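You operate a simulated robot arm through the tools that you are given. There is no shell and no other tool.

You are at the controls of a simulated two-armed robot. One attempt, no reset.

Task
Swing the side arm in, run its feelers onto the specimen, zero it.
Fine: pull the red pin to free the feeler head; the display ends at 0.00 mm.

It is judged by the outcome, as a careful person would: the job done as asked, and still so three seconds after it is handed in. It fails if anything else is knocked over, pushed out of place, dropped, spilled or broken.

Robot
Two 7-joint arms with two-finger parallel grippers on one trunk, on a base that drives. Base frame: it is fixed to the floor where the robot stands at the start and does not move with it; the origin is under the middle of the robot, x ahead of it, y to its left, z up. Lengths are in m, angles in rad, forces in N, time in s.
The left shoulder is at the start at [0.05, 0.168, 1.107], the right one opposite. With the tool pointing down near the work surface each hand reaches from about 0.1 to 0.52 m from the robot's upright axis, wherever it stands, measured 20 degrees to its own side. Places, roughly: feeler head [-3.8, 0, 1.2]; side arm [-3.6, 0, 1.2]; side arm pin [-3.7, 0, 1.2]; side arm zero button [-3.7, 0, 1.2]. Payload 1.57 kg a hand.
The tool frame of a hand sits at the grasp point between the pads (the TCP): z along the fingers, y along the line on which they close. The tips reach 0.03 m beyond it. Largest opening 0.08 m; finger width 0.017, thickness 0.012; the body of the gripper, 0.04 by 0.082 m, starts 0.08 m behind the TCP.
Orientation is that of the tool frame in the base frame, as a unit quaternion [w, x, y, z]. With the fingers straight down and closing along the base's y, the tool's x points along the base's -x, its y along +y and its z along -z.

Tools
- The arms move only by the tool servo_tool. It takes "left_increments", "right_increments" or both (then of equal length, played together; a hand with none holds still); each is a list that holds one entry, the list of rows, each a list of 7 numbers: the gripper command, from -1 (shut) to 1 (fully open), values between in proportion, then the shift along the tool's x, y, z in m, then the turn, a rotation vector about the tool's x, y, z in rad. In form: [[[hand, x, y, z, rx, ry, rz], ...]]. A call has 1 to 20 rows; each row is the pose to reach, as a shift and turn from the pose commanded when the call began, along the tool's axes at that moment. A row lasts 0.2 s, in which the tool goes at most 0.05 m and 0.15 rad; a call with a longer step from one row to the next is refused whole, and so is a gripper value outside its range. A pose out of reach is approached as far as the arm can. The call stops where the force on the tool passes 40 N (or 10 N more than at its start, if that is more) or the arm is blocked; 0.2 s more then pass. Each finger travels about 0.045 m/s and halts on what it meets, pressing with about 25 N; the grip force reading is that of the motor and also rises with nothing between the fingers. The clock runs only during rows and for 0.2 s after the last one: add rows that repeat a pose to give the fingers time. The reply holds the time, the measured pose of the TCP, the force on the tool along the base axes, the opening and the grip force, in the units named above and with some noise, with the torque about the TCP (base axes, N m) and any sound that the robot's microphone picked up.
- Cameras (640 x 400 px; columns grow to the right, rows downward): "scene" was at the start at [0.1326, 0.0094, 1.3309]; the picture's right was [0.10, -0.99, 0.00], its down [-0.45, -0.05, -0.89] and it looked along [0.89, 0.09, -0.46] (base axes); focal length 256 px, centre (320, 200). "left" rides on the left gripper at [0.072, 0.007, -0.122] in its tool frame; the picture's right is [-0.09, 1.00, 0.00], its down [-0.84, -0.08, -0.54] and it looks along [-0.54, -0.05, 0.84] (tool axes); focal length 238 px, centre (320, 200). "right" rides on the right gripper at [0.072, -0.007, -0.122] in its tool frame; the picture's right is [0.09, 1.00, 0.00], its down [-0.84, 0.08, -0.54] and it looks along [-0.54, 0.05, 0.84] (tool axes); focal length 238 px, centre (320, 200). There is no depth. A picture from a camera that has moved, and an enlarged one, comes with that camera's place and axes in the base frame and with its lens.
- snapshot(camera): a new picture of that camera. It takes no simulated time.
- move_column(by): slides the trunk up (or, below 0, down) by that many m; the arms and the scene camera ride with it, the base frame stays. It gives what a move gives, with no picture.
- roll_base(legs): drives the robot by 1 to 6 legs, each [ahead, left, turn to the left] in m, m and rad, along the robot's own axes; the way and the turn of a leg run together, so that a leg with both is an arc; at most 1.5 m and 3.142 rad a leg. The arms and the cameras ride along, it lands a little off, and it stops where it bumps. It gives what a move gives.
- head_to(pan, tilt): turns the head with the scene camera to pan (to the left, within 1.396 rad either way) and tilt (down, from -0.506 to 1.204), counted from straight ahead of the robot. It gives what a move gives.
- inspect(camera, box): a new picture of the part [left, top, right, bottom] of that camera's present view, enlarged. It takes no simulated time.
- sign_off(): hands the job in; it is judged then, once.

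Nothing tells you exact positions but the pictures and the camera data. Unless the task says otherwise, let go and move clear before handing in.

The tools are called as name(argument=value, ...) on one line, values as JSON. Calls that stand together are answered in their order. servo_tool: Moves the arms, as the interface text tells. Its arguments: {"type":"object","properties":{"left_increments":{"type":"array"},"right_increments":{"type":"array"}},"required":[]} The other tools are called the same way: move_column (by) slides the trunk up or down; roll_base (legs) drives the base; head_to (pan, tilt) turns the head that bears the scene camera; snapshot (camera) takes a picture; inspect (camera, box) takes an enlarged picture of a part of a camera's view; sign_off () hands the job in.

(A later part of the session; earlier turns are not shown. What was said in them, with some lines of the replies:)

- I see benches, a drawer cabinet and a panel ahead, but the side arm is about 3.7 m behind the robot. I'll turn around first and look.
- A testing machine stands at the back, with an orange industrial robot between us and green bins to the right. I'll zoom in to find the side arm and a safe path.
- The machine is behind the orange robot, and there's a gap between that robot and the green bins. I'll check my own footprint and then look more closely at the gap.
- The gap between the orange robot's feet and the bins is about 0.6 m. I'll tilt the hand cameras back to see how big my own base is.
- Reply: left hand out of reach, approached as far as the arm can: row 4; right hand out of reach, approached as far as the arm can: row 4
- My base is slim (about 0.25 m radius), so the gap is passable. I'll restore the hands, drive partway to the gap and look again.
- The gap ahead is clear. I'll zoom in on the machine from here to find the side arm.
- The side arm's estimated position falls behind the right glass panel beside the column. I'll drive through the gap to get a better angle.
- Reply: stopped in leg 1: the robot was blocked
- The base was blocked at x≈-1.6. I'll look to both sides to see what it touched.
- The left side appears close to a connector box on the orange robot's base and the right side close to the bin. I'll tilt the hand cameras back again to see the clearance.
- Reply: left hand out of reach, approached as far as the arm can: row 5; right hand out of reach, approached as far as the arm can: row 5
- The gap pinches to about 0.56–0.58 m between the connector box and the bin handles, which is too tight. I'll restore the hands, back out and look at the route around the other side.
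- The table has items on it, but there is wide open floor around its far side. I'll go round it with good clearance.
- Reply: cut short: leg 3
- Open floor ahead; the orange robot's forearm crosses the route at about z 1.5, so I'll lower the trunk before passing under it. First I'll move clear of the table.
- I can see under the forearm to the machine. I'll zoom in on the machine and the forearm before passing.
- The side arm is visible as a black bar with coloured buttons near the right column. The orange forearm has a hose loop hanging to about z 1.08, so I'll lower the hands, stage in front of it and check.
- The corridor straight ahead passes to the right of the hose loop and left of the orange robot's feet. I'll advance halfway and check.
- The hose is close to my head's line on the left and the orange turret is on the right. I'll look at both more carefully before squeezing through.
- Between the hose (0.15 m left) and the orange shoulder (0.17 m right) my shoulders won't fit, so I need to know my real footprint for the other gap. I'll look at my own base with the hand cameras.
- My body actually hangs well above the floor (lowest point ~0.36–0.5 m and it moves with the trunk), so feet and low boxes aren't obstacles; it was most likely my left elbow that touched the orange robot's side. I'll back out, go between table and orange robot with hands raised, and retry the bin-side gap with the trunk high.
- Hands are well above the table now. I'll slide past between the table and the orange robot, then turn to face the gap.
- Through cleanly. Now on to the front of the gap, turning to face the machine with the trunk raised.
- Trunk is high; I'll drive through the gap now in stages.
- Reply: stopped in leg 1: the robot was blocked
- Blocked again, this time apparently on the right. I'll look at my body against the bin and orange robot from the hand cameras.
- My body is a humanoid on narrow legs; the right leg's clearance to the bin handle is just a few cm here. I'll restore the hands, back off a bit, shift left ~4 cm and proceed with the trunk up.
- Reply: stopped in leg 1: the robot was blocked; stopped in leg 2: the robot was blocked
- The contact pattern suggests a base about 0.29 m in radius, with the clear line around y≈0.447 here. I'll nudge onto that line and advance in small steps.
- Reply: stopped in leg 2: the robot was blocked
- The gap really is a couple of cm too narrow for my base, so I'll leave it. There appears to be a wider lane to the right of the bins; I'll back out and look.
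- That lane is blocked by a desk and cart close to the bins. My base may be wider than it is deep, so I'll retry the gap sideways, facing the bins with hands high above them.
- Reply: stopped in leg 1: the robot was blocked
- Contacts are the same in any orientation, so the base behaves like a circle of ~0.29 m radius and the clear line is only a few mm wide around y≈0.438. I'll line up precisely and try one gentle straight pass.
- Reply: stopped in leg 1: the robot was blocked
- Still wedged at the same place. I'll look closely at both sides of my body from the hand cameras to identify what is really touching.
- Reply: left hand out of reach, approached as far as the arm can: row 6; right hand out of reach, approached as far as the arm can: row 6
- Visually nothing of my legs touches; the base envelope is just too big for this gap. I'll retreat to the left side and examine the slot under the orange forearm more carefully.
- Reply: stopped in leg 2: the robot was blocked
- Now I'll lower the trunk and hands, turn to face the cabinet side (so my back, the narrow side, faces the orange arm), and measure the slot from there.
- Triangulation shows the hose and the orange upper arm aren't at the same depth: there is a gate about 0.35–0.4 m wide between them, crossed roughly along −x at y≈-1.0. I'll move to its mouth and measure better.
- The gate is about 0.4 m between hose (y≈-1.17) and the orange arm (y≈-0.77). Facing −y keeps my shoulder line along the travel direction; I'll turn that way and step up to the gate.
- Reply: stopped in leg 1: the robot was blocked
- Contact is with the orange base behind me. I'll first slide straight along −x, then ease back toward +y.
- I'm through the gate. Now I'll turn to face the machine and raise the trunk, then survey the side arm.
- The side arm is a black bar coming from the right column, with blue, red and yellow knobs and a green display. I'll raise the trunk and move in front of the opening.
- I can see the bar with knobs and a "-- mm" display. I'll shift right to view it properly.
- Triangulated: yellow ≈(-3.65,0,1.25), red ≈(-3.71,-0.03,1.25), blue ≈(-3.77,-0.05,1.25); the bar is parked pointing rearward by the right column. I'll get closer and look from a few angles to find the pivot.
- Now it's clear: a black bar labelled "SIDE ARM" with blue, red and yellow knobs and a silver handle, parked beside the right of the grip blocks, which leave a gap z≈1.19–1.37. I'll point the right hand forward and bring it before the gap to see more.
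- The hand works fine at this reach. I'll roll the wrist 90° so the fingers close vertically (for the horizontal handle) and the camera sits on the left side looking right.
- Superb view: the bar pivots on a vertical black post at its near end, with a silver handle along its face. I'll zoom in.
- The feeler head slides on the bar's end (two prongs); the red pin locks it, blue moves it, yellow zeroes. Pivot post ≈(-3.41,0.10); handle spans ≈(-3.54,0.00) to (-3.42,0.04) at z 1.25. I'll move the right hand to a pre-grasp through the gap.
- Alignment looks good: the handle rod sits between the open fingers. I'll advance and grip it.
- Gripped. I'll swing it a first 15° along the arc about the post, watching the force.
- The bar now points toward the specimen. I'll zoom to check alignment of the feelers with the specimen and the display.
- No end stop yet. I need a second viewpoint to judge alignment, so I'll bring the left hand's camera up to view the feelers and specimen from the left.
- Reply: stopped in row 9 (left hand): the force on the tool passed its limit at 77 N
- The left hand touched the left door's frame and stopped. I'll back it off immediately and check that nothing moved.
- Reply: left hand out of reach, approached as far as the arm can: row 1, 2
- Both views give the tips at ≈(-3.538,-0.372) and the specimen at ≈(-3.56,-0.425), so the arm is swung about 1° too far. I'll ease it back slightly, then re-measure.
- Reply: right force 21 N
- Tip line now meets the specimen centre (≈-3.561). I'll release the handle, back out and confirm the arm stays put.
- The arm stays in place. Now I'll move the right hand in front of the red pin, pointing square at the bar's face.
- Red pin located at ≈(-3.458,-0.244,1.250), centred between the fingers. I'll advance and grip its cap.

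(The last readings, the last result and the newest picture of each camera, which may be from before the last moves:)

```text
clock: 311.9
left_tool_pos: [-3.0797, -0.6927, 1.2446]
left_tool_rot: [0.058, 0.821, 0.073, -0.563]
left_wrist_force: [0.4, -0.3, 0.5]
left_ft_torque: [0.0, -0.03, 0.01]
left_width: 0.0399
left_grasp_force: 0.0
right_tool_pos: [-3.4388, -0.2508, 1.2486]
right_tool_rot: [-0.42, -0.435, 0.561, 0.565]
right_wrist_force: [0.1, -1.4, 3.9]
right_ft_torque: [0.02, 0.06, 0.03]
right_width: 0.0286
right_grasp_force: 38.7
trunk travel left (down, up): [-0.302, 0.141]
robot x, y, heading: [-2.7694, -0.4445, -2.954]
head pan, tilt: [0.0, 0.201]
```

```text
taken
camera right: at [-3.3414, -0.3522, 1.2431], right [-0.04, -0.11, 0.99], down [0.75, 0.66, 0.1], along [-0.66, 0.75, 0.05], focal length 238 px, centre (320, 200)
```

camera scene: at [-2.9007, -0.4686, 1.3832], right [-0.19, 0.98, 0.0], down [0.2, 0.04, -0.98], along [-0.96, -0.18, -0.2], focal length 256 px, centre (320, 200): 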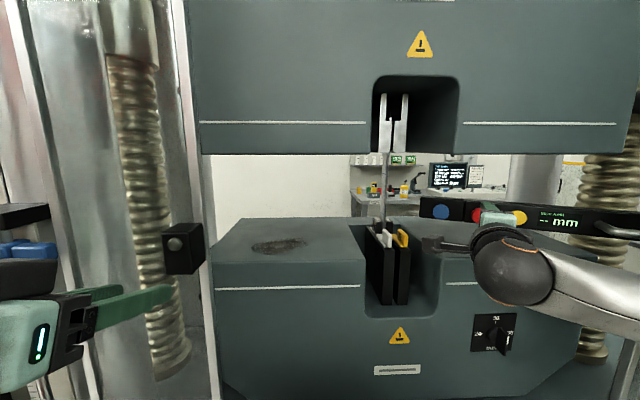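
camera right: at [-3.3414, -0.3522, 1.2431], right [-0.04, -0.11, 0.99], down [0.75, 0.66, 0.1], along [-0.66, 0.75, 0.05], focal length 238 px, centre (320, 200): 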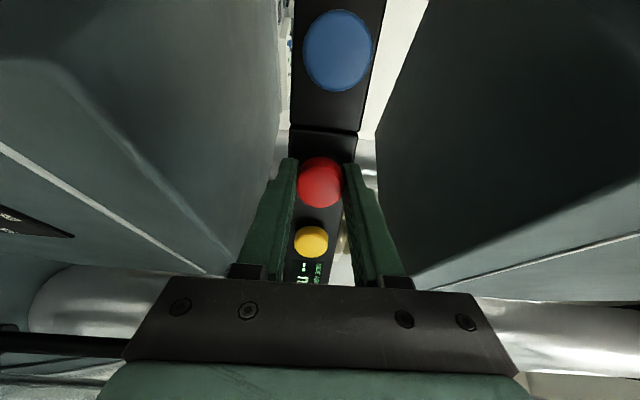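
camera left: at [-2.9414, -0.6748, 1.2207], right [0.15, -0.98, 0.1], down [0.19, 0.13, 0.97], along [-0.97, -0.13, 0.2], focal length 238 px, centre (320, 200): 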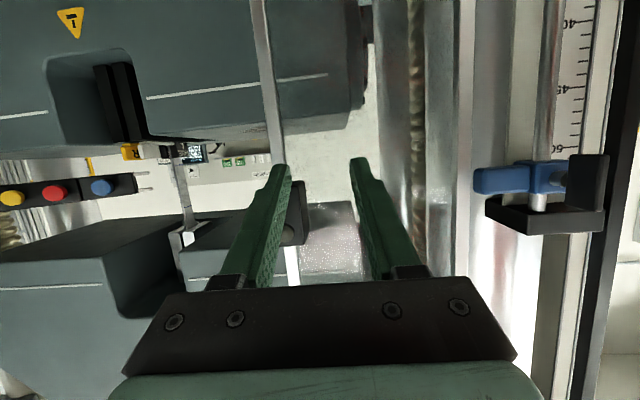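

servo_tool(right_increments=[[[-1, -0.0004, 0, -0.005, 0, 0, 0], [-1, -0.0008, 0, -0.01, 0, 0, 0], [-1, -0.0012, 0, -0.015, 0, 0, 0]]])

snapshot(camera="right")

inspect(camera="left", box=[80, 130, 220, 230])

inspect(camera="scene", box=[360, 170, 480, 250])

```text
clock: 312.7
left_tool_pos: [-3.0813, -0.6943, 1.2429]
left_tool_rot: [0.057, 0.821, 0.072, -0.563]
left_wrist_force: [1.1, 0.9, 0.7]
left_ft_torque: [-0.04, 0.0, 0.03]
left_width: 0.04
left_grasp_force: 0.0
right_tool_pos: [-3.4247, -0.2539, 1.2496]
right_tool_rot: [-0.419, -0.436, 0.561, 0.565]
right_wrist_force: [-8.9, -1.1, 5.6]
right_ft_torque: [0.09, 0.03, 0.15]
right_width: 0.0287
right_grasp_force: 38.6
trunk travel left (down, up): [-0.302, 0.141]
robot x, y, heading: [-2.7712, -0.4447, -2.951]
head pan, tilt: [0.0, 0.201]
```

```text
taken
camera right: at [-3.3282, -0.3558, 1.2433], right [-0.04, -0.11, 0.99], down [0.75, 0.66, 0.1], along [-0.66, 0.75, 0.05], focal length 238 px, centre (320, 200)
```

right: 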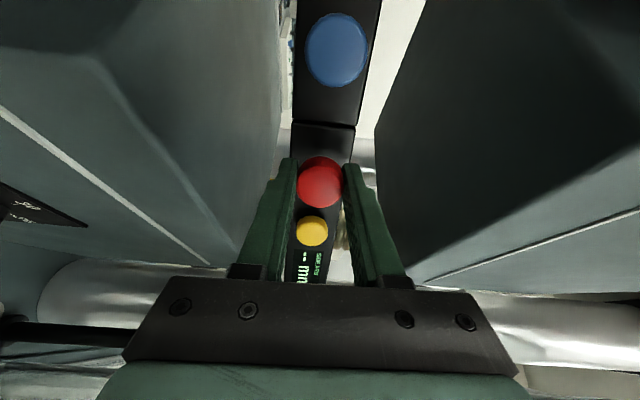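

```text
4.00 times, centred on (150, 180) of left
camera zoom: at [-2.9425, -0.6752, 1.2206], right [0.15, -0.98, 0.1], down [0.18, 0.13, 0.97], along [-0.97, -0.13, 0.2], focal length 953 px, centre (1000, 280)
```

zoom: 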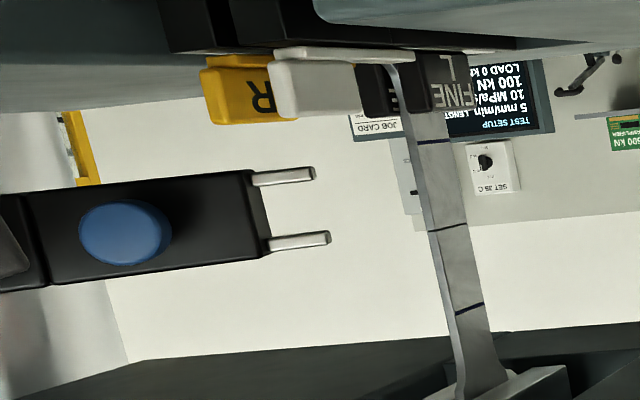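

```text
5.00 times, centred on (420, 210) of scene
camera zoom: at [-2.9012, -0.4689, 1.3832], right [-0.19, 0.98, 0.0], down [0.2, 0.04, -0.98], along [-0.96, -0.18, -0.2], focal length 1278 px, centre (-180, 150)
```

zoom: 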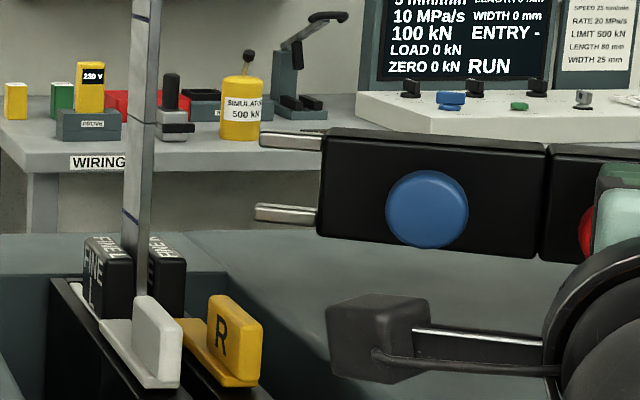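

The pin is sliding out without moving the arm. I'll keep pulling gently.

servo_tool(right_increments=[[[-1, -0.0004, 0, -0.005, 0, 0, 0], [-1, -0.0008, 0, -0.01, 0, 0, 0], [-1, -0.0012, 0, -0.015, 0, 0, 0]]])

snapshot(camera="right")

inspect(camera="scene", box=[360, 170, 480, 250])

```text
clock: 313.3
left_tool_pos: [-3.085, -0.6926, 1.2428]
left_tool_rot: [0.059, 0.822, 0.073, -0.561]
left_wrist_force: [-0.1, 0.8, 0.5]
left_ft_torque: [-0.03, 0.01, 0.0]
left_width: 0.0398
left_grasp_force: 0.0
right_tool_pos: [-3.4237, -0.2556, 1.2491]
right_tool_rot: [-0.42, -0.434, 0.562, 0.566]
right_wrist_force: [-21.1, -0.9, 2.7]
right_ft_torque: [0.08, -0.07, -0.02]
right_width: 0.0289
right_grasp_force: 38.9
trunk travel left (down, up): [-0.302, 0.141]
robot x, y, heading: [-2.7734, -0.4396, -2.954]
head pan, tilt: [0.0, 0.201]
stopped in row 2 (right hand): the force on the tool passed its limit at 40 N (the readings are from after the stop); the commanded pose is now the measured one
```

```text
taken
camera right: at [-3.3263, -0.3563, 1.2431], right [-0.04, -0.11, 0.99], down [0.75, 0.66, 0.1], along [-0.66, 0.75, 0.05], focal length 238 px, centre (320, 200)
```

right: 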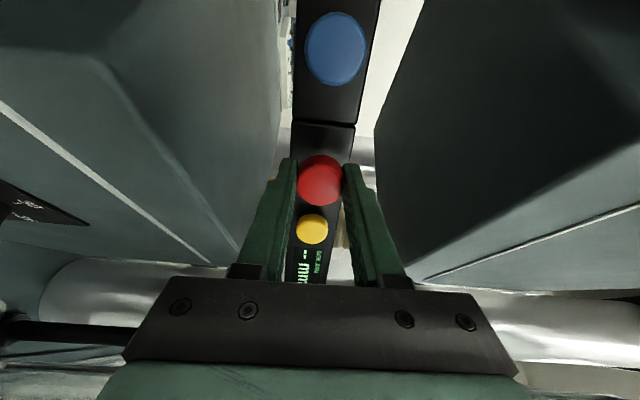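

```text
5.00 times, centred on (420, 210) of scene
camera zoom: at [-2.9049, -0.469, 1.3826], right [-0.19, 0.98, 0.0], down [0.2, 0.04, -0.98], along [-0.96, -0.18, -0.2], focal length 1278 px, centre (-180, 150)
```

zoom: 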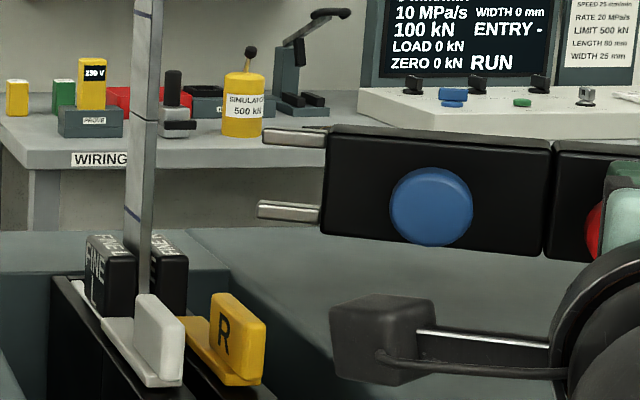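

The pin has reached its end of travel (~15 mm out) and the arm held steady. I'll ease off and open to see whether the pin stays out.

servo_tool(right_increments=[[[-1, 0, 0, 0.001, 0, 0, 0], [0.0, 0, 0, 0.001, 0, 0, 0], [0.1, 0, 0, 0.001, 0, 0, 0], [0.1, 0, 0, 0.001, 0, 0, 0]]])

snapshot(camera="right")

inspect(camera="scene", box=[400, 170, 560, 270])

```text
clock: 314.3
left_tool_pos: [-3.0812, -0.6931, 1.2425]
left_tool_rot: [0.058, 0.822, 0.073, -0.563]
left_wrist_force: [-0.4, -0.2, 0.6]
left_ft_torque: [0.01, -0.01, 0.0]
left_width: 0.0402
left_grasp_force: 0.0
right_tool_pos: [-3.4195, -0.2532, 1.2523]
right_tool_rot: [-0.421, -0.432, 0.561, 0.567]
right_wrist_force: [-0.5, -0.3, 0.7]
right_ft_torque: [0.01, 0.01, 0.01]
right_width: 0.0441
right_grasp_force: 0.1
trunk travel left (down, up): [-0.302, 0.141]
robot x, y, heading: [-2.7737, -0.4482, -2.955]
head pan, tilt: [0.0, 0.201]
```

```text
taken
camera right: at [-3.3228, -0.3556, 1.2452], right [-0.03, -0.1, 0.99], down [0.75, 0.66, 0.1], along [-0.66, 0.75, 0.06], focal length 238 px, centre (320, 200)
```

right: 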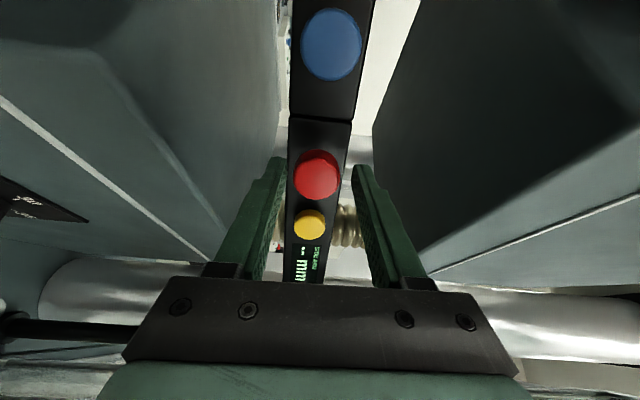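

```text
4.00 times, centred on (480, 220) of scene
camera zoom: at [-2.9011, -0.4685, 1.3832], right [-0.19, 0.98, 0.0], down [0.2, 0.04, -0.98], along [-0.96, -0.18, -0.2], focal length 1023 px, centre (-320, 120)
```

zoom: 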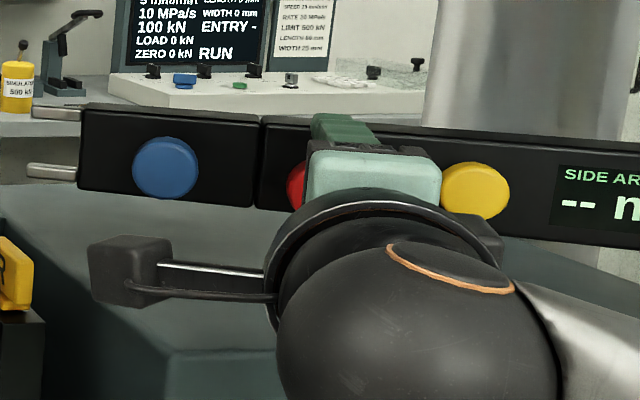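

servo_tool(right_increments=[[[0.1, 0, 0, -0.03, 0, 0, 0], [0.1, 0, 0, -0.06, 0, 0, 0]]])

inspect(camera="right", box=[260, 0, 400, 260])

inspect(camera="left", box=[0, 130, 220, 250])

```text
clock: 314.9
left_tool_pos: [-3.0817, -0.694, 1.2447]
left_tool_rot: [0.058, 0.821, 0.073, -0.563]
left_wrist_force: [1.4, 0.6, 0.3]
left_ft_torque: [-0.01, 0.0, -0.01]
left_width: 0.0401
left_grasp_force: 0.1
right_tool_pos: [-3.3604, -0.2693, 1.2522]
right_tool_rot: [-0.419, -0.432, 0.562, 0.567]
right_wrist_force: [0.6, 0.7, 0.7]
right_ft_torque: [-0.02, 0.0, -0.02]
right_width: 0.044
right_grasp_force: 0.0
trunk travel left (down, up): [-0.302, 0.141]
robot x, y, heading: [-2.7743, -0.4415, -2.956]
head pan, tilt: [0.0, 0.201]
```

```text
1.54 times, centred on (330, 130) of right
camera zoom: at [-3.2634, -0.3716, 1.2464], right [-0.03, -0.11, 0.99], down [0.75, 0.66, 0.1], along [-0.66, 0.75, 0.06], focal length 367 px, centre (305, 308)
```

zoom: 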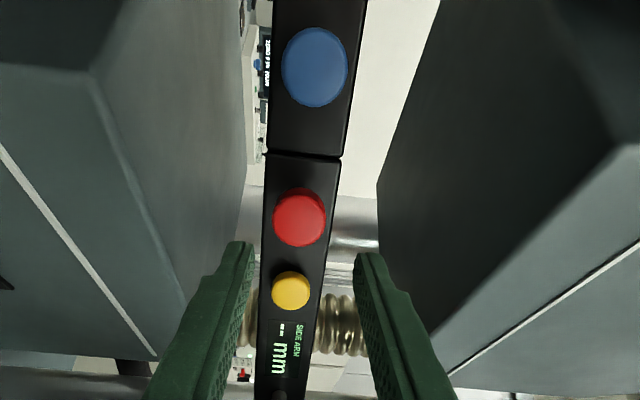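

```text
2.91 times, centred on (110, 190) of left
camera zoom: at [-2.9421, -0.675, 1.2207], right [0.15, -0.98, 0.1], down [0.18, 0.13, 0.97], along [-0.97, -0.13, 0.2], focal length 693 px, centre (931, 229)
```

zoom: 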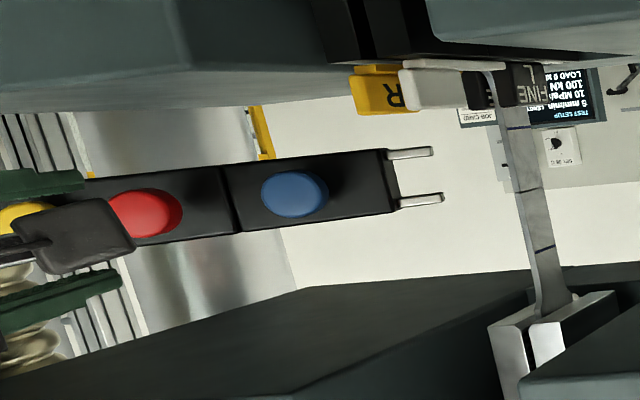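

The pin stays out. Next I'll move the right hand in front of the blue knob (on the now-free feeler head).

servo_tool(right_increments=[[[0.2, 0.037, 0, 0, 0, 0, 0], [0.2, 0.0748, -0.002, 0, 0, 0, 0]]])

snapshot(camera="right")

snapshot(camera="scene")

```text
clock: 315.5
left_tool_pos: [-3.0821, -0.6929, 1.2436]
left_tool_rot: [0.058, 0.821, 0.073, -0.563]
left_wrist_force: [0.3, 0.4, -0.3]
left_ft_torque: [-0.01, 0.03, -0.05]
left_width: 0.0401
left_grasp_force: 0.0
right_tool_pos: [-3.3796, -0.3434, 1.2501]
right_tool_rot: [-0.419, -0.432, 0.562, 0.567]
right_wrist_force: [0.4, -0.5, -0.5]
right_ft_torque: [0.0, -0.01, -0.02]
right_width: 0.0482
right_grasp_force: 0.0
trunk travel left (down, up): [-0.302, 0.141]
robot x, y, heading: [-2.7701, -0.4459, -2.957]
head pan, tilt: [0.0, 0.201]
```

```text
taken
camera right: at [-3.2835, -0.4458, 1.2437], right [-0.03, -0.11, 0.99], down [0.75, 0.65, 0.1], along [-0.66, 0.75, 0.06], focal length 238 px, centre (320, 200)
```

right: 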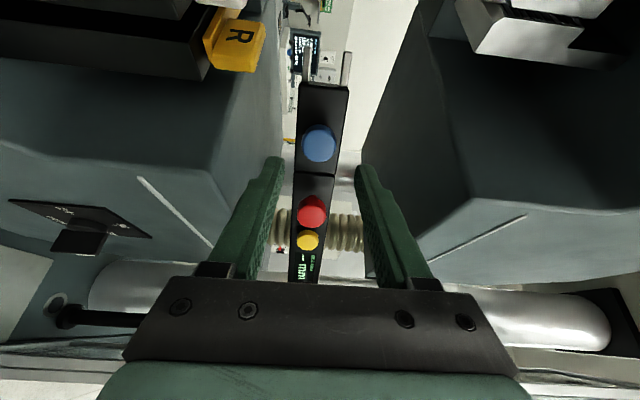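

```text
taken
camera scene: at [-2.9011, -0.4692, 1.3832], right [-0.19, 0.98, 0.0], down [0.2, 0.04, -0.98], along [-0.96, -0.18, -0.2], focal length 256 px, centre (320, 200)
```

scene: 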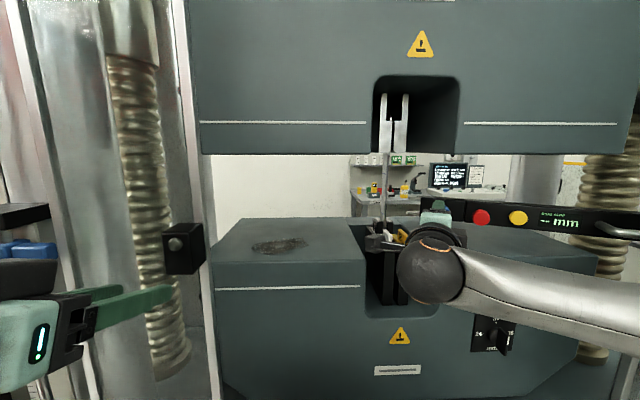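

servo_tool(right_increments=[[[0.2, -0.0015, 0, 0.03, 0, 0, 0], [0.2, -0.003, 0, 0.06, 0, 0, 0], [0.2, -0.0042, 0.0008, 0.085, 0, 0, 0]]])

snapshot(camera="right")

inspect(camera="left", box=[0, 130, 220, 250])

```text
clock: 316.3
left_tool_pos: [-3.0822, -0.6936, 1.2442]
left_tool_rot: [0.058, 0.821, 0.073, -0.563]
left_wrist_force: [1.0, -0.4, -0.5]
left_ft_torque: [0.01, -0.03, -0.02]
left_width: 0.0401
left_grasp_force: 0.0
right_tool_pos: [-3.4635, -0.3146, 1.2494]
right_tool_rot: [-0.422, -0.431, 0.561, 0.567]
right_wrist_force: [-0.3, -0.2, -0.1]
right_ft_torque: [-0.01, -0.05, 0.02]
right_width: 0.0485
right_grasp_force: 0.3
trunk travel left (down, up): [-0.302, 0.141]
robot x, y, heading: [-2.7758, -0.4444, -2.959]
head pan, tilt: [0.0, 0.201]
```

```text
taken
camera right: at [-3.3668, -0.4167, 1.2441], right [-0.03, -0.1, 0.99], down [0.75, 0.66, 0.09], along [-0.66, 0.75, 0.06], focal length 238 px, centre (320, 200)
```

right: 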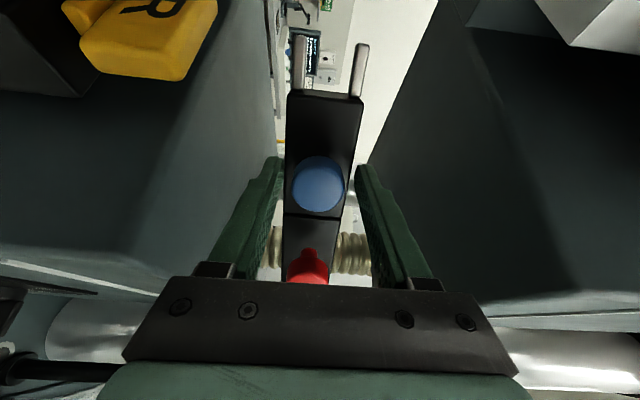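

```text
2.91 times, centred on (110, 190) of left
camera zoom: at [-2.9424, -0.6748, 1.2207], right [0.15, -0.98, 0.1], down [0.18, 0.13, 0.97], along [-0.97, -0.13, 0.2], focal length 693 px, centre (931, 229)
```

zoom: 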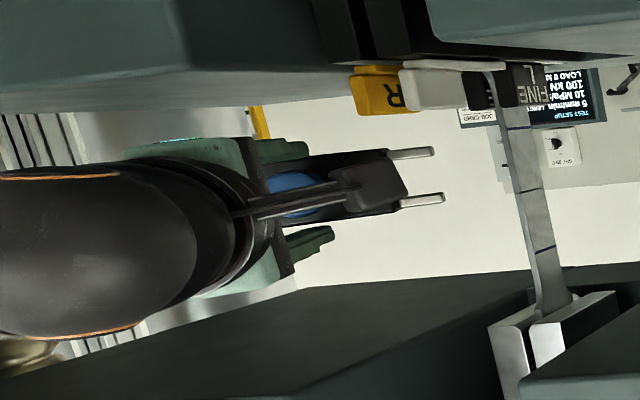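

servo_tool(right_increments=[[[-1, 0, 0, 0, 0, 0, 0], [-1, 0, 0, 0, 0, 0, 0], [-1, 0, 0, 0, 0, 0, 0], [-1, 0, 0, 0, 0, 0, 0], [-1, 0.005, 0, -0.0005, 0, 0, 0], [-1, 0.01, 0, -0.001, 0, 0, 0]]])

snapshot(camera="right")

inspect(camera="left", box=[0, 130, 220, 250])

```text
clock: 317.7
left_tool_pos: [-3.0817, -0.6929, 1.2432]
left_tool_rot: [0.058, 0.822, 0.073, -0.562]
left_wrist_force: [0.3, 0.0, 0.8]
left_ft_torque: [-0.03, 0.02, 0.03]
left_width: 0.04
left_grasp_force: 0.1
right_tool_pos: [-3.4662, -0.3246, 1.2492]
right_tool_rot: [-0.42, -0.432, 0.561, 0.567]
right_wrist_force: [-0.7, 0.2, -3.3]
right_ft_torque: [0.03, -0.24, 0.51]
right_width: 0.0312
right_grasp_force: 40.2
trunk travel left (down, up): [-0.302, 0.141]
robot x, y, heading: [-2.7767, -0.4429, -2.951]
head pan, tilt: [0.0, 0.201]
```

```text
taken
camera right: at [-3.3689, -0.4266, 1.2428], right [-0.03, -0.1, 0.99], down [0.75, 0.66, 0.1], along [-0.66, 0.75, 0.06], focal length 238 px, centre (320, 200)
```

right: 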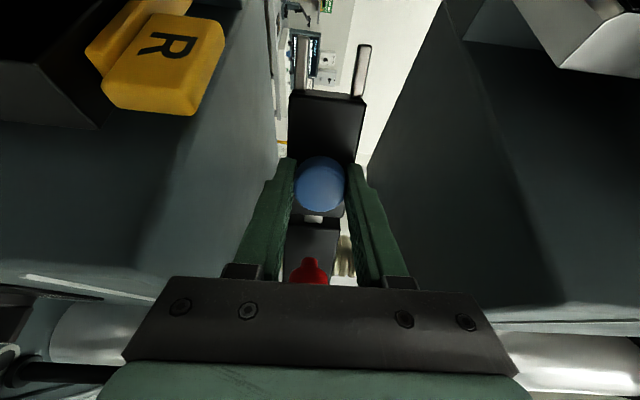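

```text
2.91 times, centred on (110, 190) of left
camera zoom: at [-2.9428, -0.6747, 1.2207], right [0.15, -0.98, 0.1], down [0.18, 0.13, 0.97], along [-0.97, -0.13, 0.2], focal length 693 px, centre (931, 229)
```

zoom: 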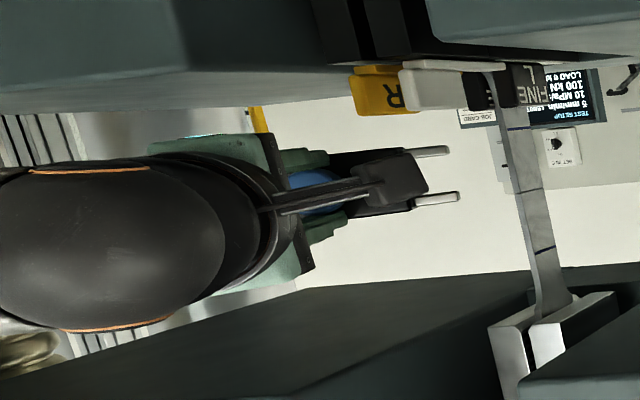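

The head is sliding freely out of the bar. I'll continue toward the specimen.

servo_tool(right_increments=[[[-1, 0.006, 0, -0.0005, 0, 0, 0], [-1, 0.012, 0, -0.001, 0, 0, 0], [-1, 0.018, 0, -0.0016, 0, 0, 0], [-1, 0.024, 0, -0.0022, 0, 0, 0]]])

snapshot(camera="right")

inspect(camera="left", box=[60, 130, 220, 250])

inspect(camera="scene", box=[360, 170, 480, 250])

```text
clock: 318.7
left_tool_pos: [-3.0836, -0.6935, 1.2432]
left_tool_rot: [0.057, 0.822, 0.071, -0.562]
left_wrist_force: [-0.1, -0.3, -1.4]
left_ft_torque: [-0.03, -0.01, -0.01]
left_width: 0.0399
left_grasp_force: 0.1
right_tool_pos: [-3.4709, -0.3472, 1.2492]
right_tool_rot: [-0.42, -0.432, 0.561, 0.568]
right_wrist_force: [-12.1, 3.7, 2.2]
right_ft_torque: [0.06, 0.02, 0.62]
right_width: 0.031
right_grasp_force: 40.0
trunk travel left (down, up): [-0.302, 0.141]
robot x, y, heading: [-2.7753, -0.4442, -2.957]
head pan, tilt: [0.0, 0.201]
```

```text
taken
camera right: at [-3.3742, -0.4488, 1.2428], right [-0.03, -0.1, 0.99], down [0.75, 0.65, 0.09], along [-0.66, 0.75, 0.06], focal length 238 px, centre (320, 200)
```

right: 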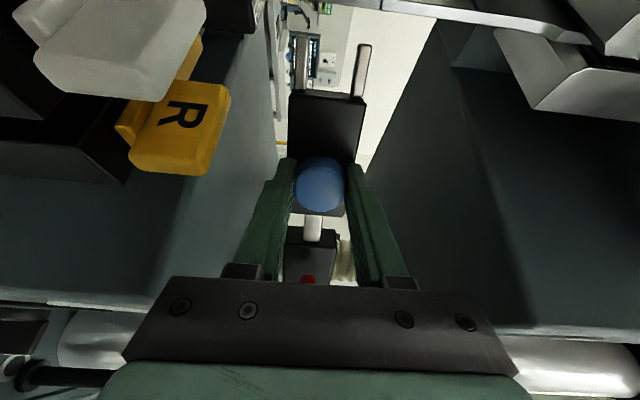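

```text
3.33 times, centred on (140, 190) of left
camera zoom: at [-2.9438, -0.6743, 1.2207], right [0.15, -0.98, 0.1], down [0.18, 0.13, 0.97], along [-0.97, -0.13, 0.2], focal length 794 px, centre (920, 233)
```

zoom: 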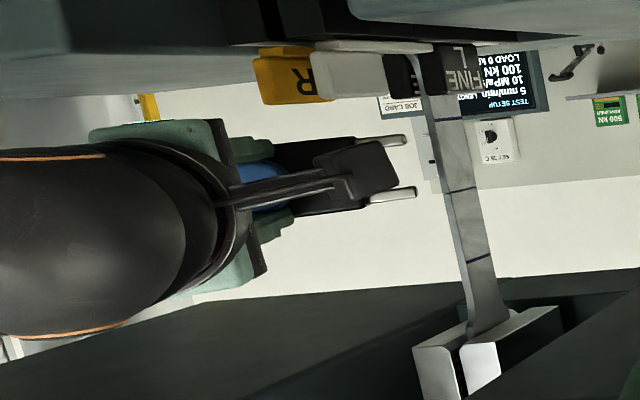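

```text
5.00 times, centred on (420, 210) of scene
camera zoom: at [-2.9027, -0.4679, 1.3832], right [-0.19, 0.98, 0.0], down [0.2, 0.04, -0.98], along [-0.96, -0.18, -0.2], focal length 1278 px, centre (-180, 150)
```

zoom: 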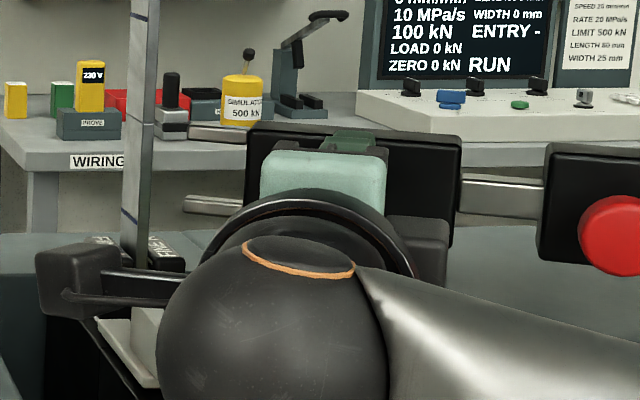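

servo_tool(right_increments=[[[-1, 0.003, 0, 0.001, 0, 0, 0], [-1, 0.006, 0, 0.002, 0, 0, 0], [-1, 0.009, 0, 0.002, 0, 0, 0]]])

inspect(camera="left", box=[60, 130, 220, 250])

inspect(camera="scene", box=[370, 170, 630, 270])

```text
clock: 319.5
left_tool_pos: [-3.0815, -0.6926, 1.2448]
left_tool_rot: [0.058, 0.821, 0.072, -0.563]
left_wrist_force: [0.0, -0.5, -0.6]
left_ft_torque: [0.01, -0.03, 0.01]
left_width: 0.0402
left_grasp_force: 0.1
right_tool_pos: [-3.4746, -0.3549, 1.248]
right_tool_rot: [-0.42, -0.432, 0.561, 0.567]
right_wrist_force: [-3.5, 2.0, 3.4]
right_ft_torque: [-0.04, 0.03, -1.2]
right_width: 0.0313
right_grasp_force: 40.3
trunk travel left (down, up): [-0.302, 0.141]
robot x, y, heading: [-2.7715, -0.4449, -2.955]
head pan, tilt: [0.0, 0.201]
```

```text
3.33 times, centred on (140, 190) of left
camera zoom: at [-2.9424, -0.6747, 1.2208], right [0.15, -0.98, 0.1], down [0.18, 0.13, 0.97], along [-0.97, -0.13, 0.2], focal length 794 px, centre (920, 233)
```

zoom: 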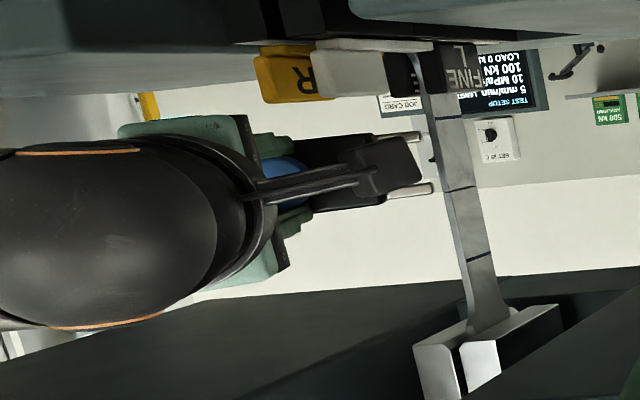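

```text
2.46 times, centred on (500, 220) of scene
camera zoom: at [-2.901, -0.4683, 1.3833], right [-0.19, 0.98, 0.0], down [0.2, 0.04, -0.98], along [-0.96, -0.18, -0.2], focal length 629 px, centre (-123, 151)
```

zoom: 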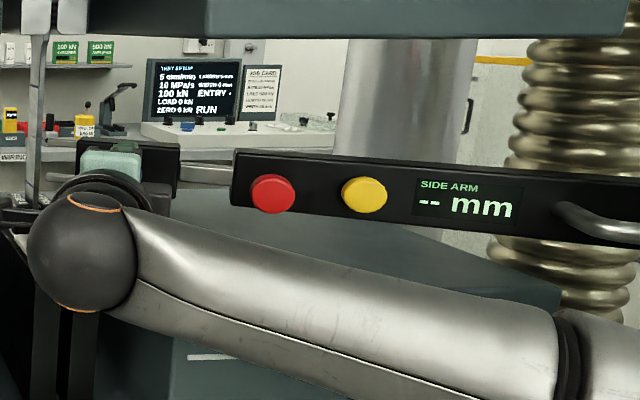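

servo_tool(right_increments=[[[-1, 0.002, 0, 0, 0, 0, 0], [-1, 0.004, 0, 0, 0, 0, 0], [-1, 0.006, 0, 0, 0, 0, 0]]])

inspect(camera="left", box=[60, 130, 220, 250])

inspect(camera="scene", box=[370, 170, 630, 270])

```text
clock: 320.3
left_tool_pos: [-3.0813, -0.6924, 1.2442]
left_tool_rot: [0.057, 0.822, 0.071, -0.563]
left_wrist_force: [0.4, 0.7, -0.6]
left_ft_torque: [-0.01, 0.01, -0.04]
left_width: 0.04
left_grasp_force: 0.0
right_tool_pos: [-3.4748, -0.3606, 1.249]
right_tool_rot: [-0.42, -0.432, 0.562, 0.567]
right_wrist_force: [0.6, 5.4, 3.4]
right_ft_torque: [0.16, -0.03, 0.17]
right_width: 0.0309
right_grasp_force: 39.5
trunk travel left (down, up): [-0.302, 0.141]
robot x, y, heading: [-2.771, -0.444, -2.953]
head pan, tilt: [0.0, 0.201]
```

```text
3.33 times, centred on (140, 190) of left
camera zoom: at [-2.9418, -0.674, 1.221], right [0.15, -0.98, 0.1], down [0.19, 0.13, 0.97], along [-0.97, -0.13, 0.2], focal length 794 px, centre (920, 233)
```

zoom: 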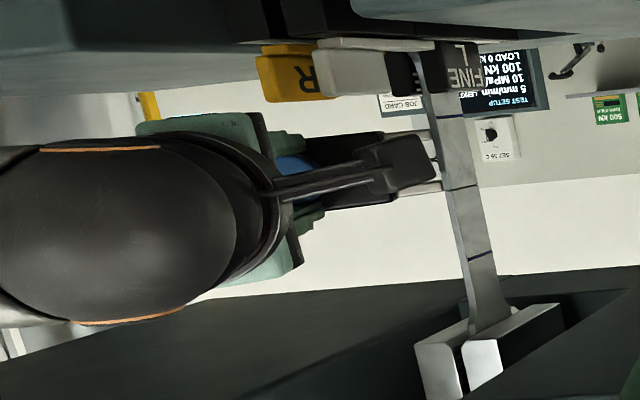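

```text
2.46 times, centred on (500, 220) of scene
camera zoom: at [-2.9004, -0.4676, 1.3834], right [-0.19, 0.98, 0.0], down [0.2, 0.04, -0.98], along [-0.96, -0.18, -0.2], focal length 629 px, centre (-123, 151)
```

zoom: 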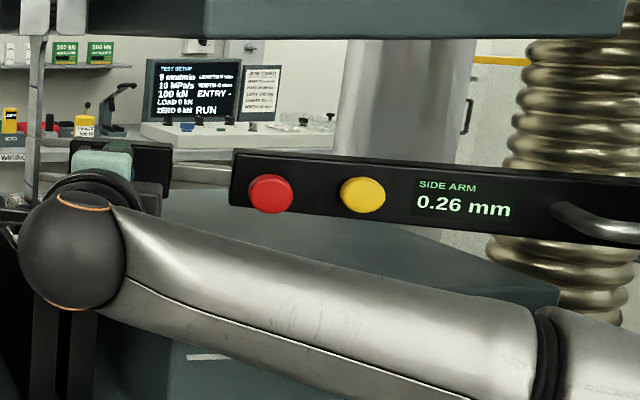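

The display now reads 0.26 mm: the feelers are on the specimen. I'll release the blue knob gently and back straight out.

servo_tool(right_increments=[[[0.2, 0, 0, 0, 0, 0, 0], [0.2, 0, 0, 0, 0, 0, 0], [0.2, 0, 0, 0, 0, 0, 0], [0.2, 0, 0, -0.03, 0, 0, 0], [0.2, 0, 0, -0.06, 0, 0, 0], [0.2, 0, 0, -0.085, 0, 0, 0]]])

inspect(camera="left", box=[60, 130, 220, 250])

inspect(camera="scene", box=[370, 170, 630, 270])

snapshot(camera="right")

```text
clock: 321.7
left_tool_pos: [-3.0819, -0.6935, 1.2439]
left_tool_rot: [0.058, 0.821, 0.073, -0.563]
left_wrist_force: [0.3, 0.5, 0.1]
left_ft_torque: [0.02, 0.02, 0.0]
left_width: 0.04
left_grasp_force: 0.1
right_tool_pos: [-3.3942, -0.3844, 1.2499]
right_tool_rot: [-0.42, -0.432, 0.562, 0.567]
right_wrist_force: [-0.3, 0.4, 1.2]
right_ft_torque: [0.01, -0.02, -0.01]
right_width: 0.048
right_grasp_force: 0.1
trunk travel left (down, up): [-0.302, 0.141]
robot x, y, heading: [-2.7723, -0.4453, -2.946]
head pan, tilt: [0.0, 0.201]
```

```text
3.33 times, centred on (140, 190) of left
camera zoom: at [-2.9421, -0.6749, 1.2207], right [0.15, -0.98, 0.1], down [0.18, 0.13, 0.97], along [-0.97, -0.13, 0.2], focal length 794 px, centre (920, 233)
```

zoom: 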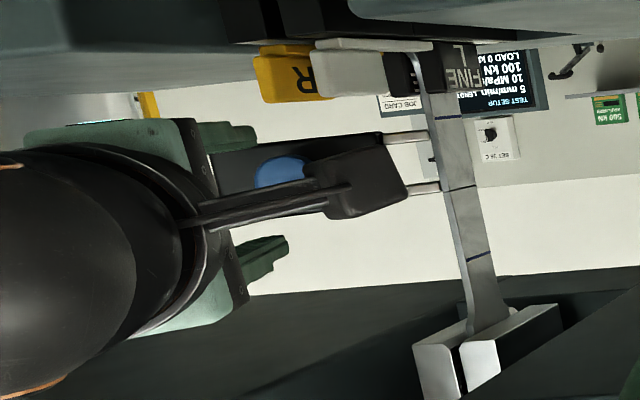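

```text
2.46 times, centred on (500, 220) of scene
camera zoom: at [-2.9007, -0.4686, 1.3833], right [-0.19, 0.98, 0.0], down [0.2, 0.04, -0.98], along [-0.96, -0.18, -0.2], focal length 629 px, centre (-123, 151)
```

zoom: 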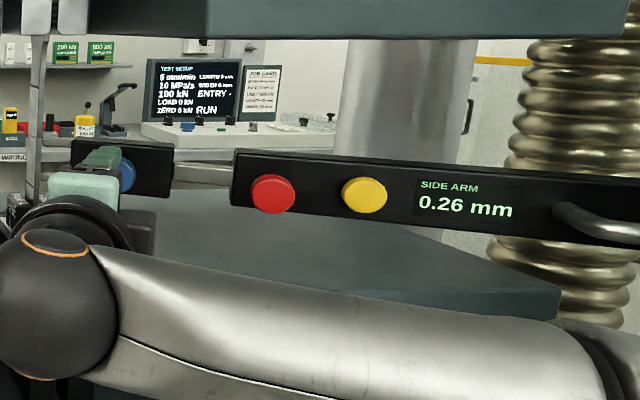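

```text
taken
camera right: at [-3.2966, -0.4872, 1.2441], right [-0.03, -0.1, 0.99], down [0.75, 0.66, 0.1], along [-0.66, 0.75, 0.06], focal length 238 px, centre (320, 200)
```

right: 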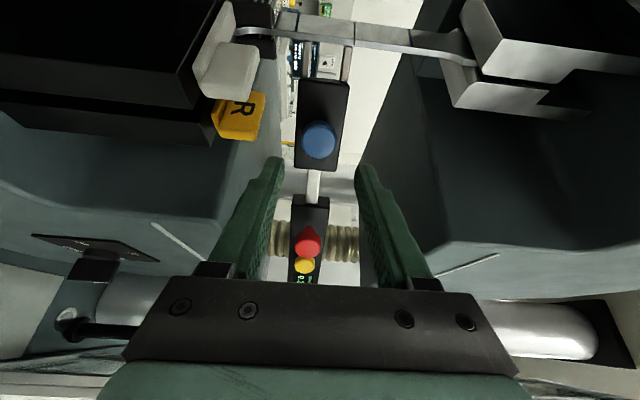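

Still 0.26 mm after release. Now I'll move the right hand, fingers closed, in front of the yellow zero button.

servo_tool(right_increments=[[[0.0, -0.0366, 0, 0, 0, 0, 0], [-0.5, -0.073, 0, 0, 0, 0, 0], [-1, -0.11, 0, 0, 0, 0, 0], [-1, -0.1463, 0, 0, 0, 0, 0], [-1, -0.1828, 0, 0, 0, 0, 0], [-1, -0.1828, 0, 0, 0, 0, 0]]])

snapshot(camera="right")

snapshot(camera="scene")

```text
clock: 323.1
left_tool_pos: [-3.0815, -0.6931, 1.2435]
left_tool_rot: [0.058, 0.821, 0.073, -0.563]
left_wrist_force: [0.8, -0.9, 0.7]
left_ft_torque: [0.0, 0.0, -0.01]
left_width: 0.0402
left_grasp_force: 0.1
right_tool_pos: [-3.3424, -0.2088, 1.253]
right_tool_rot: [-0.42, -0.433, 0.562, 0.566]
right_wrist_force: [0.1, -0.2, 0.2]
right_ft_torque: [-0.03, 0.03, 0.0]
right_width: 0.0
right_grasp_force: 21.8
trunk travel left (down, up): [-0.302, 0.141]
robot x, y, heading: [-2.7735, -0.4415, -2.951]
head pan, tilt: [0.0, 0.201]
```

```text
taken
camera right: at [-3.2459, -0.3096, 1.2464], right [-0.03, -0.11, 0.99], down [0.75, 0.66, 0.1], along [-0.66, 0.75, 0.06], focal length 238 px, centre (320, 200)
```

right: 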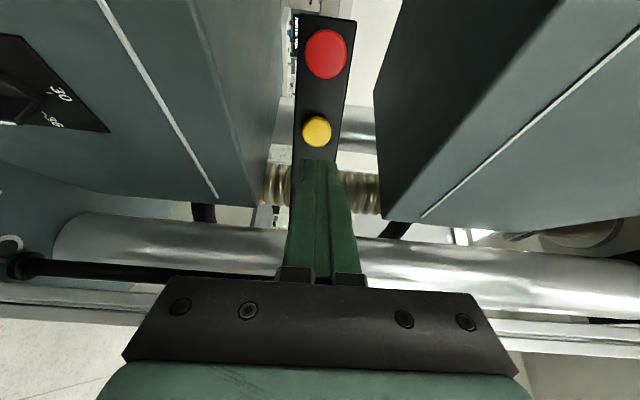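

```text
taken
camera scene: at [-2.901, -0.4688, 1.3833], right [-0.19, 0.98, 0.0], down [0.2, 0.04, -0.98], along [-0.96, -0.18, -0.2], focal length 256 px, centre (320, 200)
```

scene: 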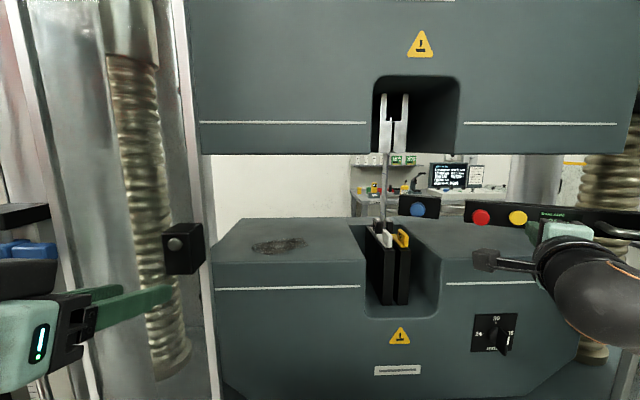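

servo_tool(right_increments=[[[-1, 0, -0.001, 0.035, 0, 0, 0], [-1, 0, -0.002, 0.068, 0, 0, 0], [-1, 0, -0.002, 0.075, 0, 0, 0]]])

snapshot(camera="right")

inspect(camera="scene", box=[380, 170, 630, 270])

```text
clock: 323.9
left_tool_pos: [-3.0817, -0.6929, 1.2448]
left_tool_rot: [0.058, 0.821, 0.073, -0.564]
left_wrist_force: [0.2, 0.5, -0.3]
left_ft_torque: [-0.02, -0.05, -0.02]
left_width: 0.0401
left_grasp_force: 0.0
right_tool_pos: [-3.4165, -0.1886, 1.2503]
right_tool_rot: [-0.421, -0.432, 0.561, 0.566]
right_wrist_force: [2.2, -0.5, 1.3]
right_ft_torque: [-0.02, 0.01, 0.0]
right_width: 0.0003
right_grasp_force: 20.8
trunk travel left (down, up): [-0.302, 0.141]
robot x, y, heading: [-2.7734, -0.4437, -2.954]
head pan, tilt: [0.0, 0.201]
heard: click
```

```text
taken
camera right: at [-3.3189, -0.29, 1.2441], right [-0.03, -0.1, 0.99], down [0.75, 0.66, 0.09], along [-0.66, 0.75, 0.06], focal length 238 px, centre (320, 200)
```

right: 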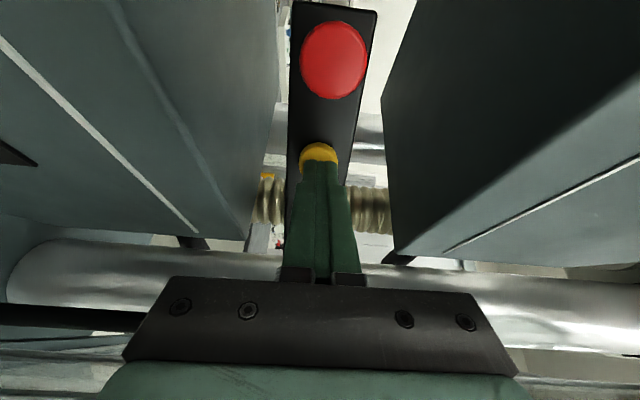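

```text
2.56 times, centred on (505, 220) of scene
camera zoom: at [-2.9005, -0.4686, 1.3833], right [-0.19, 0.98, 0.0], down [0.2, 0.04, -0.98], along [-0.96, -0.18, -0.2], focal length 654 px, centre (-154, 149)
```

zoom: 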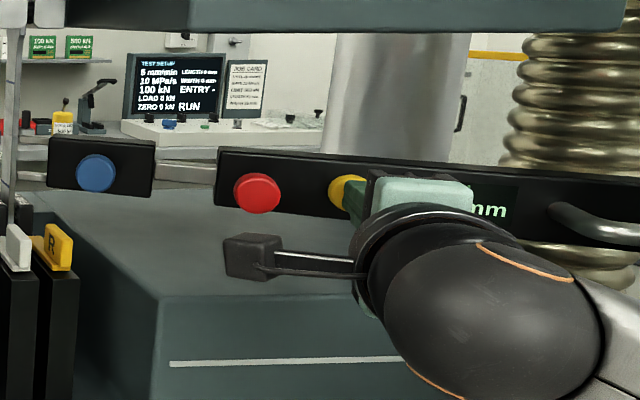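

A click was heard: the button is pressed. I'll back off and read the display.

servo_tool(right_increments=[[[-1, 0, 0, -0.03, 0, 0, 0], [-1, 0, 0, -0.07, 0, 0, 0], [-1, 0.03, 0, -0.1, 0, 0, 0], [-1, 0.05, 0, -0.12, 0, 0, 0]]])

inspect(camera="scene", box=[380, 170, 630, 270])

snapshot(camera="scene")

inspect(camera="left", box=[60, 130, 220, 250])

```text
clock: 324.9
left_tool_pos: [-3.0801, -0.6934, 1.2434]
left_tool_rot: [0.058, 0.822, 0.073, -0.562]
left_wrist_force: [0.4, 0.2, 0.1]
left_ft_torque: [0.0, 0.01, -0.02]
left_width: 0.0401
left_grasp_force: 0.0
right_tool_pos: [-3.3153, -0.27, 1.2502]
right_tool_rot: [-0.42, -0.432, 0.561, 0.567]
right_wrist_force: [0.3, -0.4, 0.6]
right_ft_torque: [-0.02, 0.02, 0.02]
right_width: 0.0001
right_grasp_force: 20.6
trunk travel left (down, up): [-0.302, 0.141]
robot x, y, heading: [-2.7711, -0.4416, -2.952]
head pan, tilt: [0.0, 0.201]
```

```text
2.56 times, centred on (505, 220) of scene
camera zoom: at [-2.9009, -0.4689, 1.3833], right [-0.19, 0.98, 0.0], down [0.2, 0.04, -0.98], along [-0.96, -0.18, -0.2], focal length 654 px, centre (-154, 149)
```

zoom: 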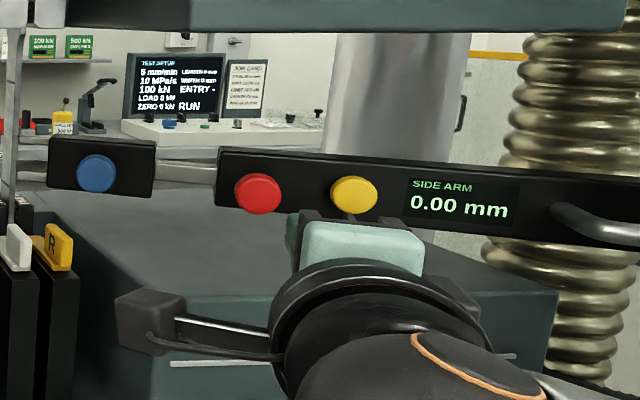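

```text
taken
camera scene: at [-2.9009, -0.4689, 1.3833], right [-0.19, 0.98, 0.0], down [0.2, 0.04, -0.98], along [-0.96, -0.18, -0.2], focal length 256 px, centre (320, 200)
```

scene: 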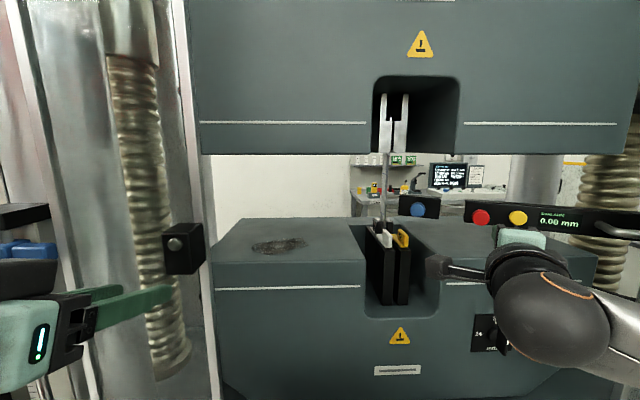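

```text
3.33 times, centred on (140, 190) of left
camera zoom: at [-2.9423, -0.6752, 1.2206], right [0.15, -0.98, 0.1], down [0.18, 0.13, 0.97], along [-0.97, -0.13, 0.2], focal length 794 px, centre (920, 233)
```

zoom: 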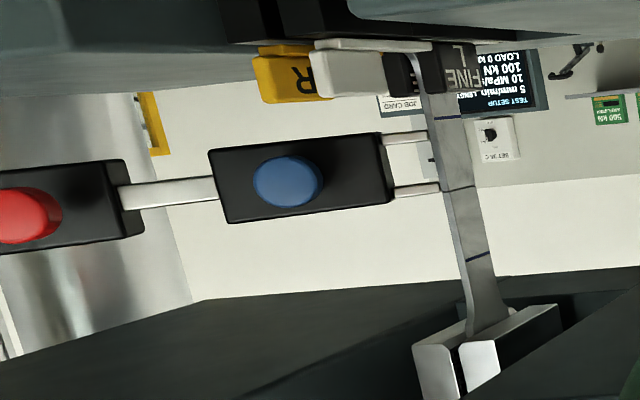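

The display reads 0.00 mm with the feelers on the specimen. I'll withdraw the hands clear and check that it holds.

servo_tool(right_increments=[[[-1, 0, 0, -0.04, 0, 0, 0], [-1, 0, 0, -0.08, 0, 0, 0], [-1, 0, 0, -0.12, 0, 0, 0]]])

roll_base(legs=[[-0.1, 0, 0]])

snapshot(camera="scene")

inspect(camera="scene", box=[350, 160, 600, 260])

```text
clock: 325.7
left_tool_pos: [-3.0813, -0.6923, 1.2446]
left_tool_rot: [0.057, 0.821, 0.073, -0.563]
left_wrist_force: [-0.4, -0.7, 0.5]
left_ft_torque: [-0.01, 0.02, -0.03]
left_width: 0.0398
left_grasp_force: 0.1
right_tool_pos: [-3.1964, -0.3023, 1.2494]
right_tool_rot: [-0.418, -0.432, 0.562, 0.568]
right_wrist_force: [-0.3, 0.0, -0.1]
right_ft_torque: [0.02, -0.01, -0.02]
right_width: 0.0001
right_grasp_force: 21.2
trunk travel left (down, up): [-0.302, 0.141]
robot x, y, heading: [-2.7729, -0.448, -2.954]
head pan, tilt: [0.0, 0.201]
```

```text
clock: 326.9
left_tool_pos: [-2.9819, -0.6746, 1.2439]
left_tool_rot: [0.058, 0.821, 0.073, -0.564]
left_wrist_force: [0.3, -0.3, 0.6]
left_ft_torque: [-0.01, -0.01, 0.02]
left_width: 0.0396
left_grasp_force: 0.1
right_tool_pos: [-3.0993, -0.2834, 1.2502]
right_tool_rot: [-0.421, -0.432, 0.562, 0.566]
right_wrist_force: [0.1, -0.2, 1.0]
right_ft_torque: [-0.02, -0.01, -0.02]
right_width: 0.0001
right_grasp_force: 21.4
trunk travel left (down, up): [-0.302, 0.141]
robot x, y, heading: [-2.675, -0.4257, -2.952]
head pan, tilt: [0.0, 0.201]
```

```text
taken
camera scene: at [-2.8011, -0.4496, 1.3834], right [-0.19, 0.98, 0.0], down [0.19, 0.04, -0.98], along [-0.96, -0.19, -0.2], focal length 256 px, centre (320, 200)
```

scene: 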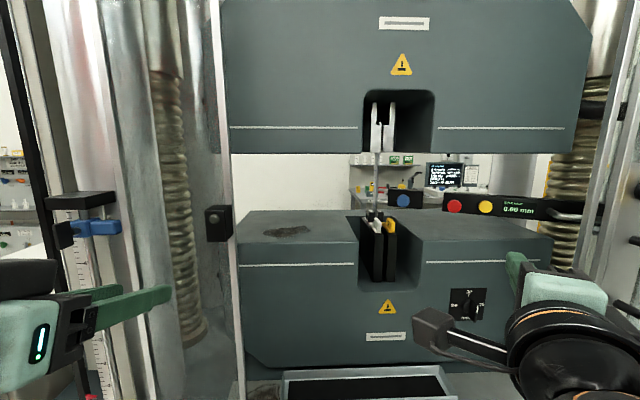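

```text
2.56 times, centred on (475, 210) of scene
camera zoom: at [-2.8011, -0.4496, 1.3834], right [-0.19, 0.98, 0.0], down [0.19, 0.04, -0.98], along [-0.96, -0.19, -0.2], focal length 654 px, centre (-77, 174)
```

zoom: 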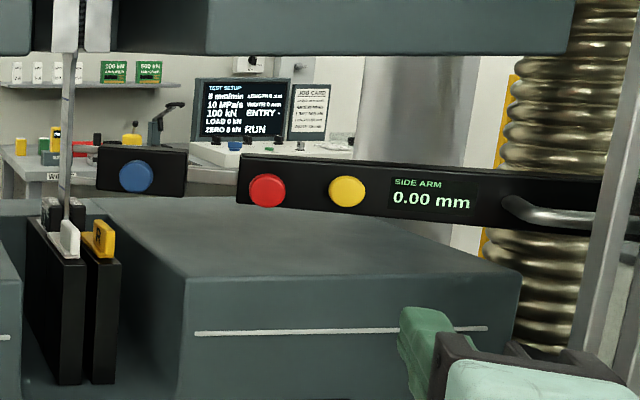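

The side arm is swung in, the feelers are on the specimen, and the display still reads 0.00 mm. Both hands are clear and nothing looks displaced, so I'm handing in.

sign_off()

```text
The job is handed in.
```

I swung the side arm in, pulled the red pin, ran the feelers onto the specimen and zeroed it. The display read 0.00 mm about two seconds after I pressed zero, with both hands already clear. I handed it in at that point and got no result back.

- **Settings:** the pin came out about 15 mm and stayed out. The feelers touched at 0.26 mm, and I pressed the yellow button from there.
- **Left hand:** it struck the left door's frame once while I moved its camera into place, at about 77 N. I backed it off straight away, and the frame looked unchanged in the pictures.
- **Base:** it bumped the orange robot and, in the narrow gap, the green bins several times on the way in. It stopped at each contact, and I saw nothing shift. I did not check the bins again after leaving that gap.
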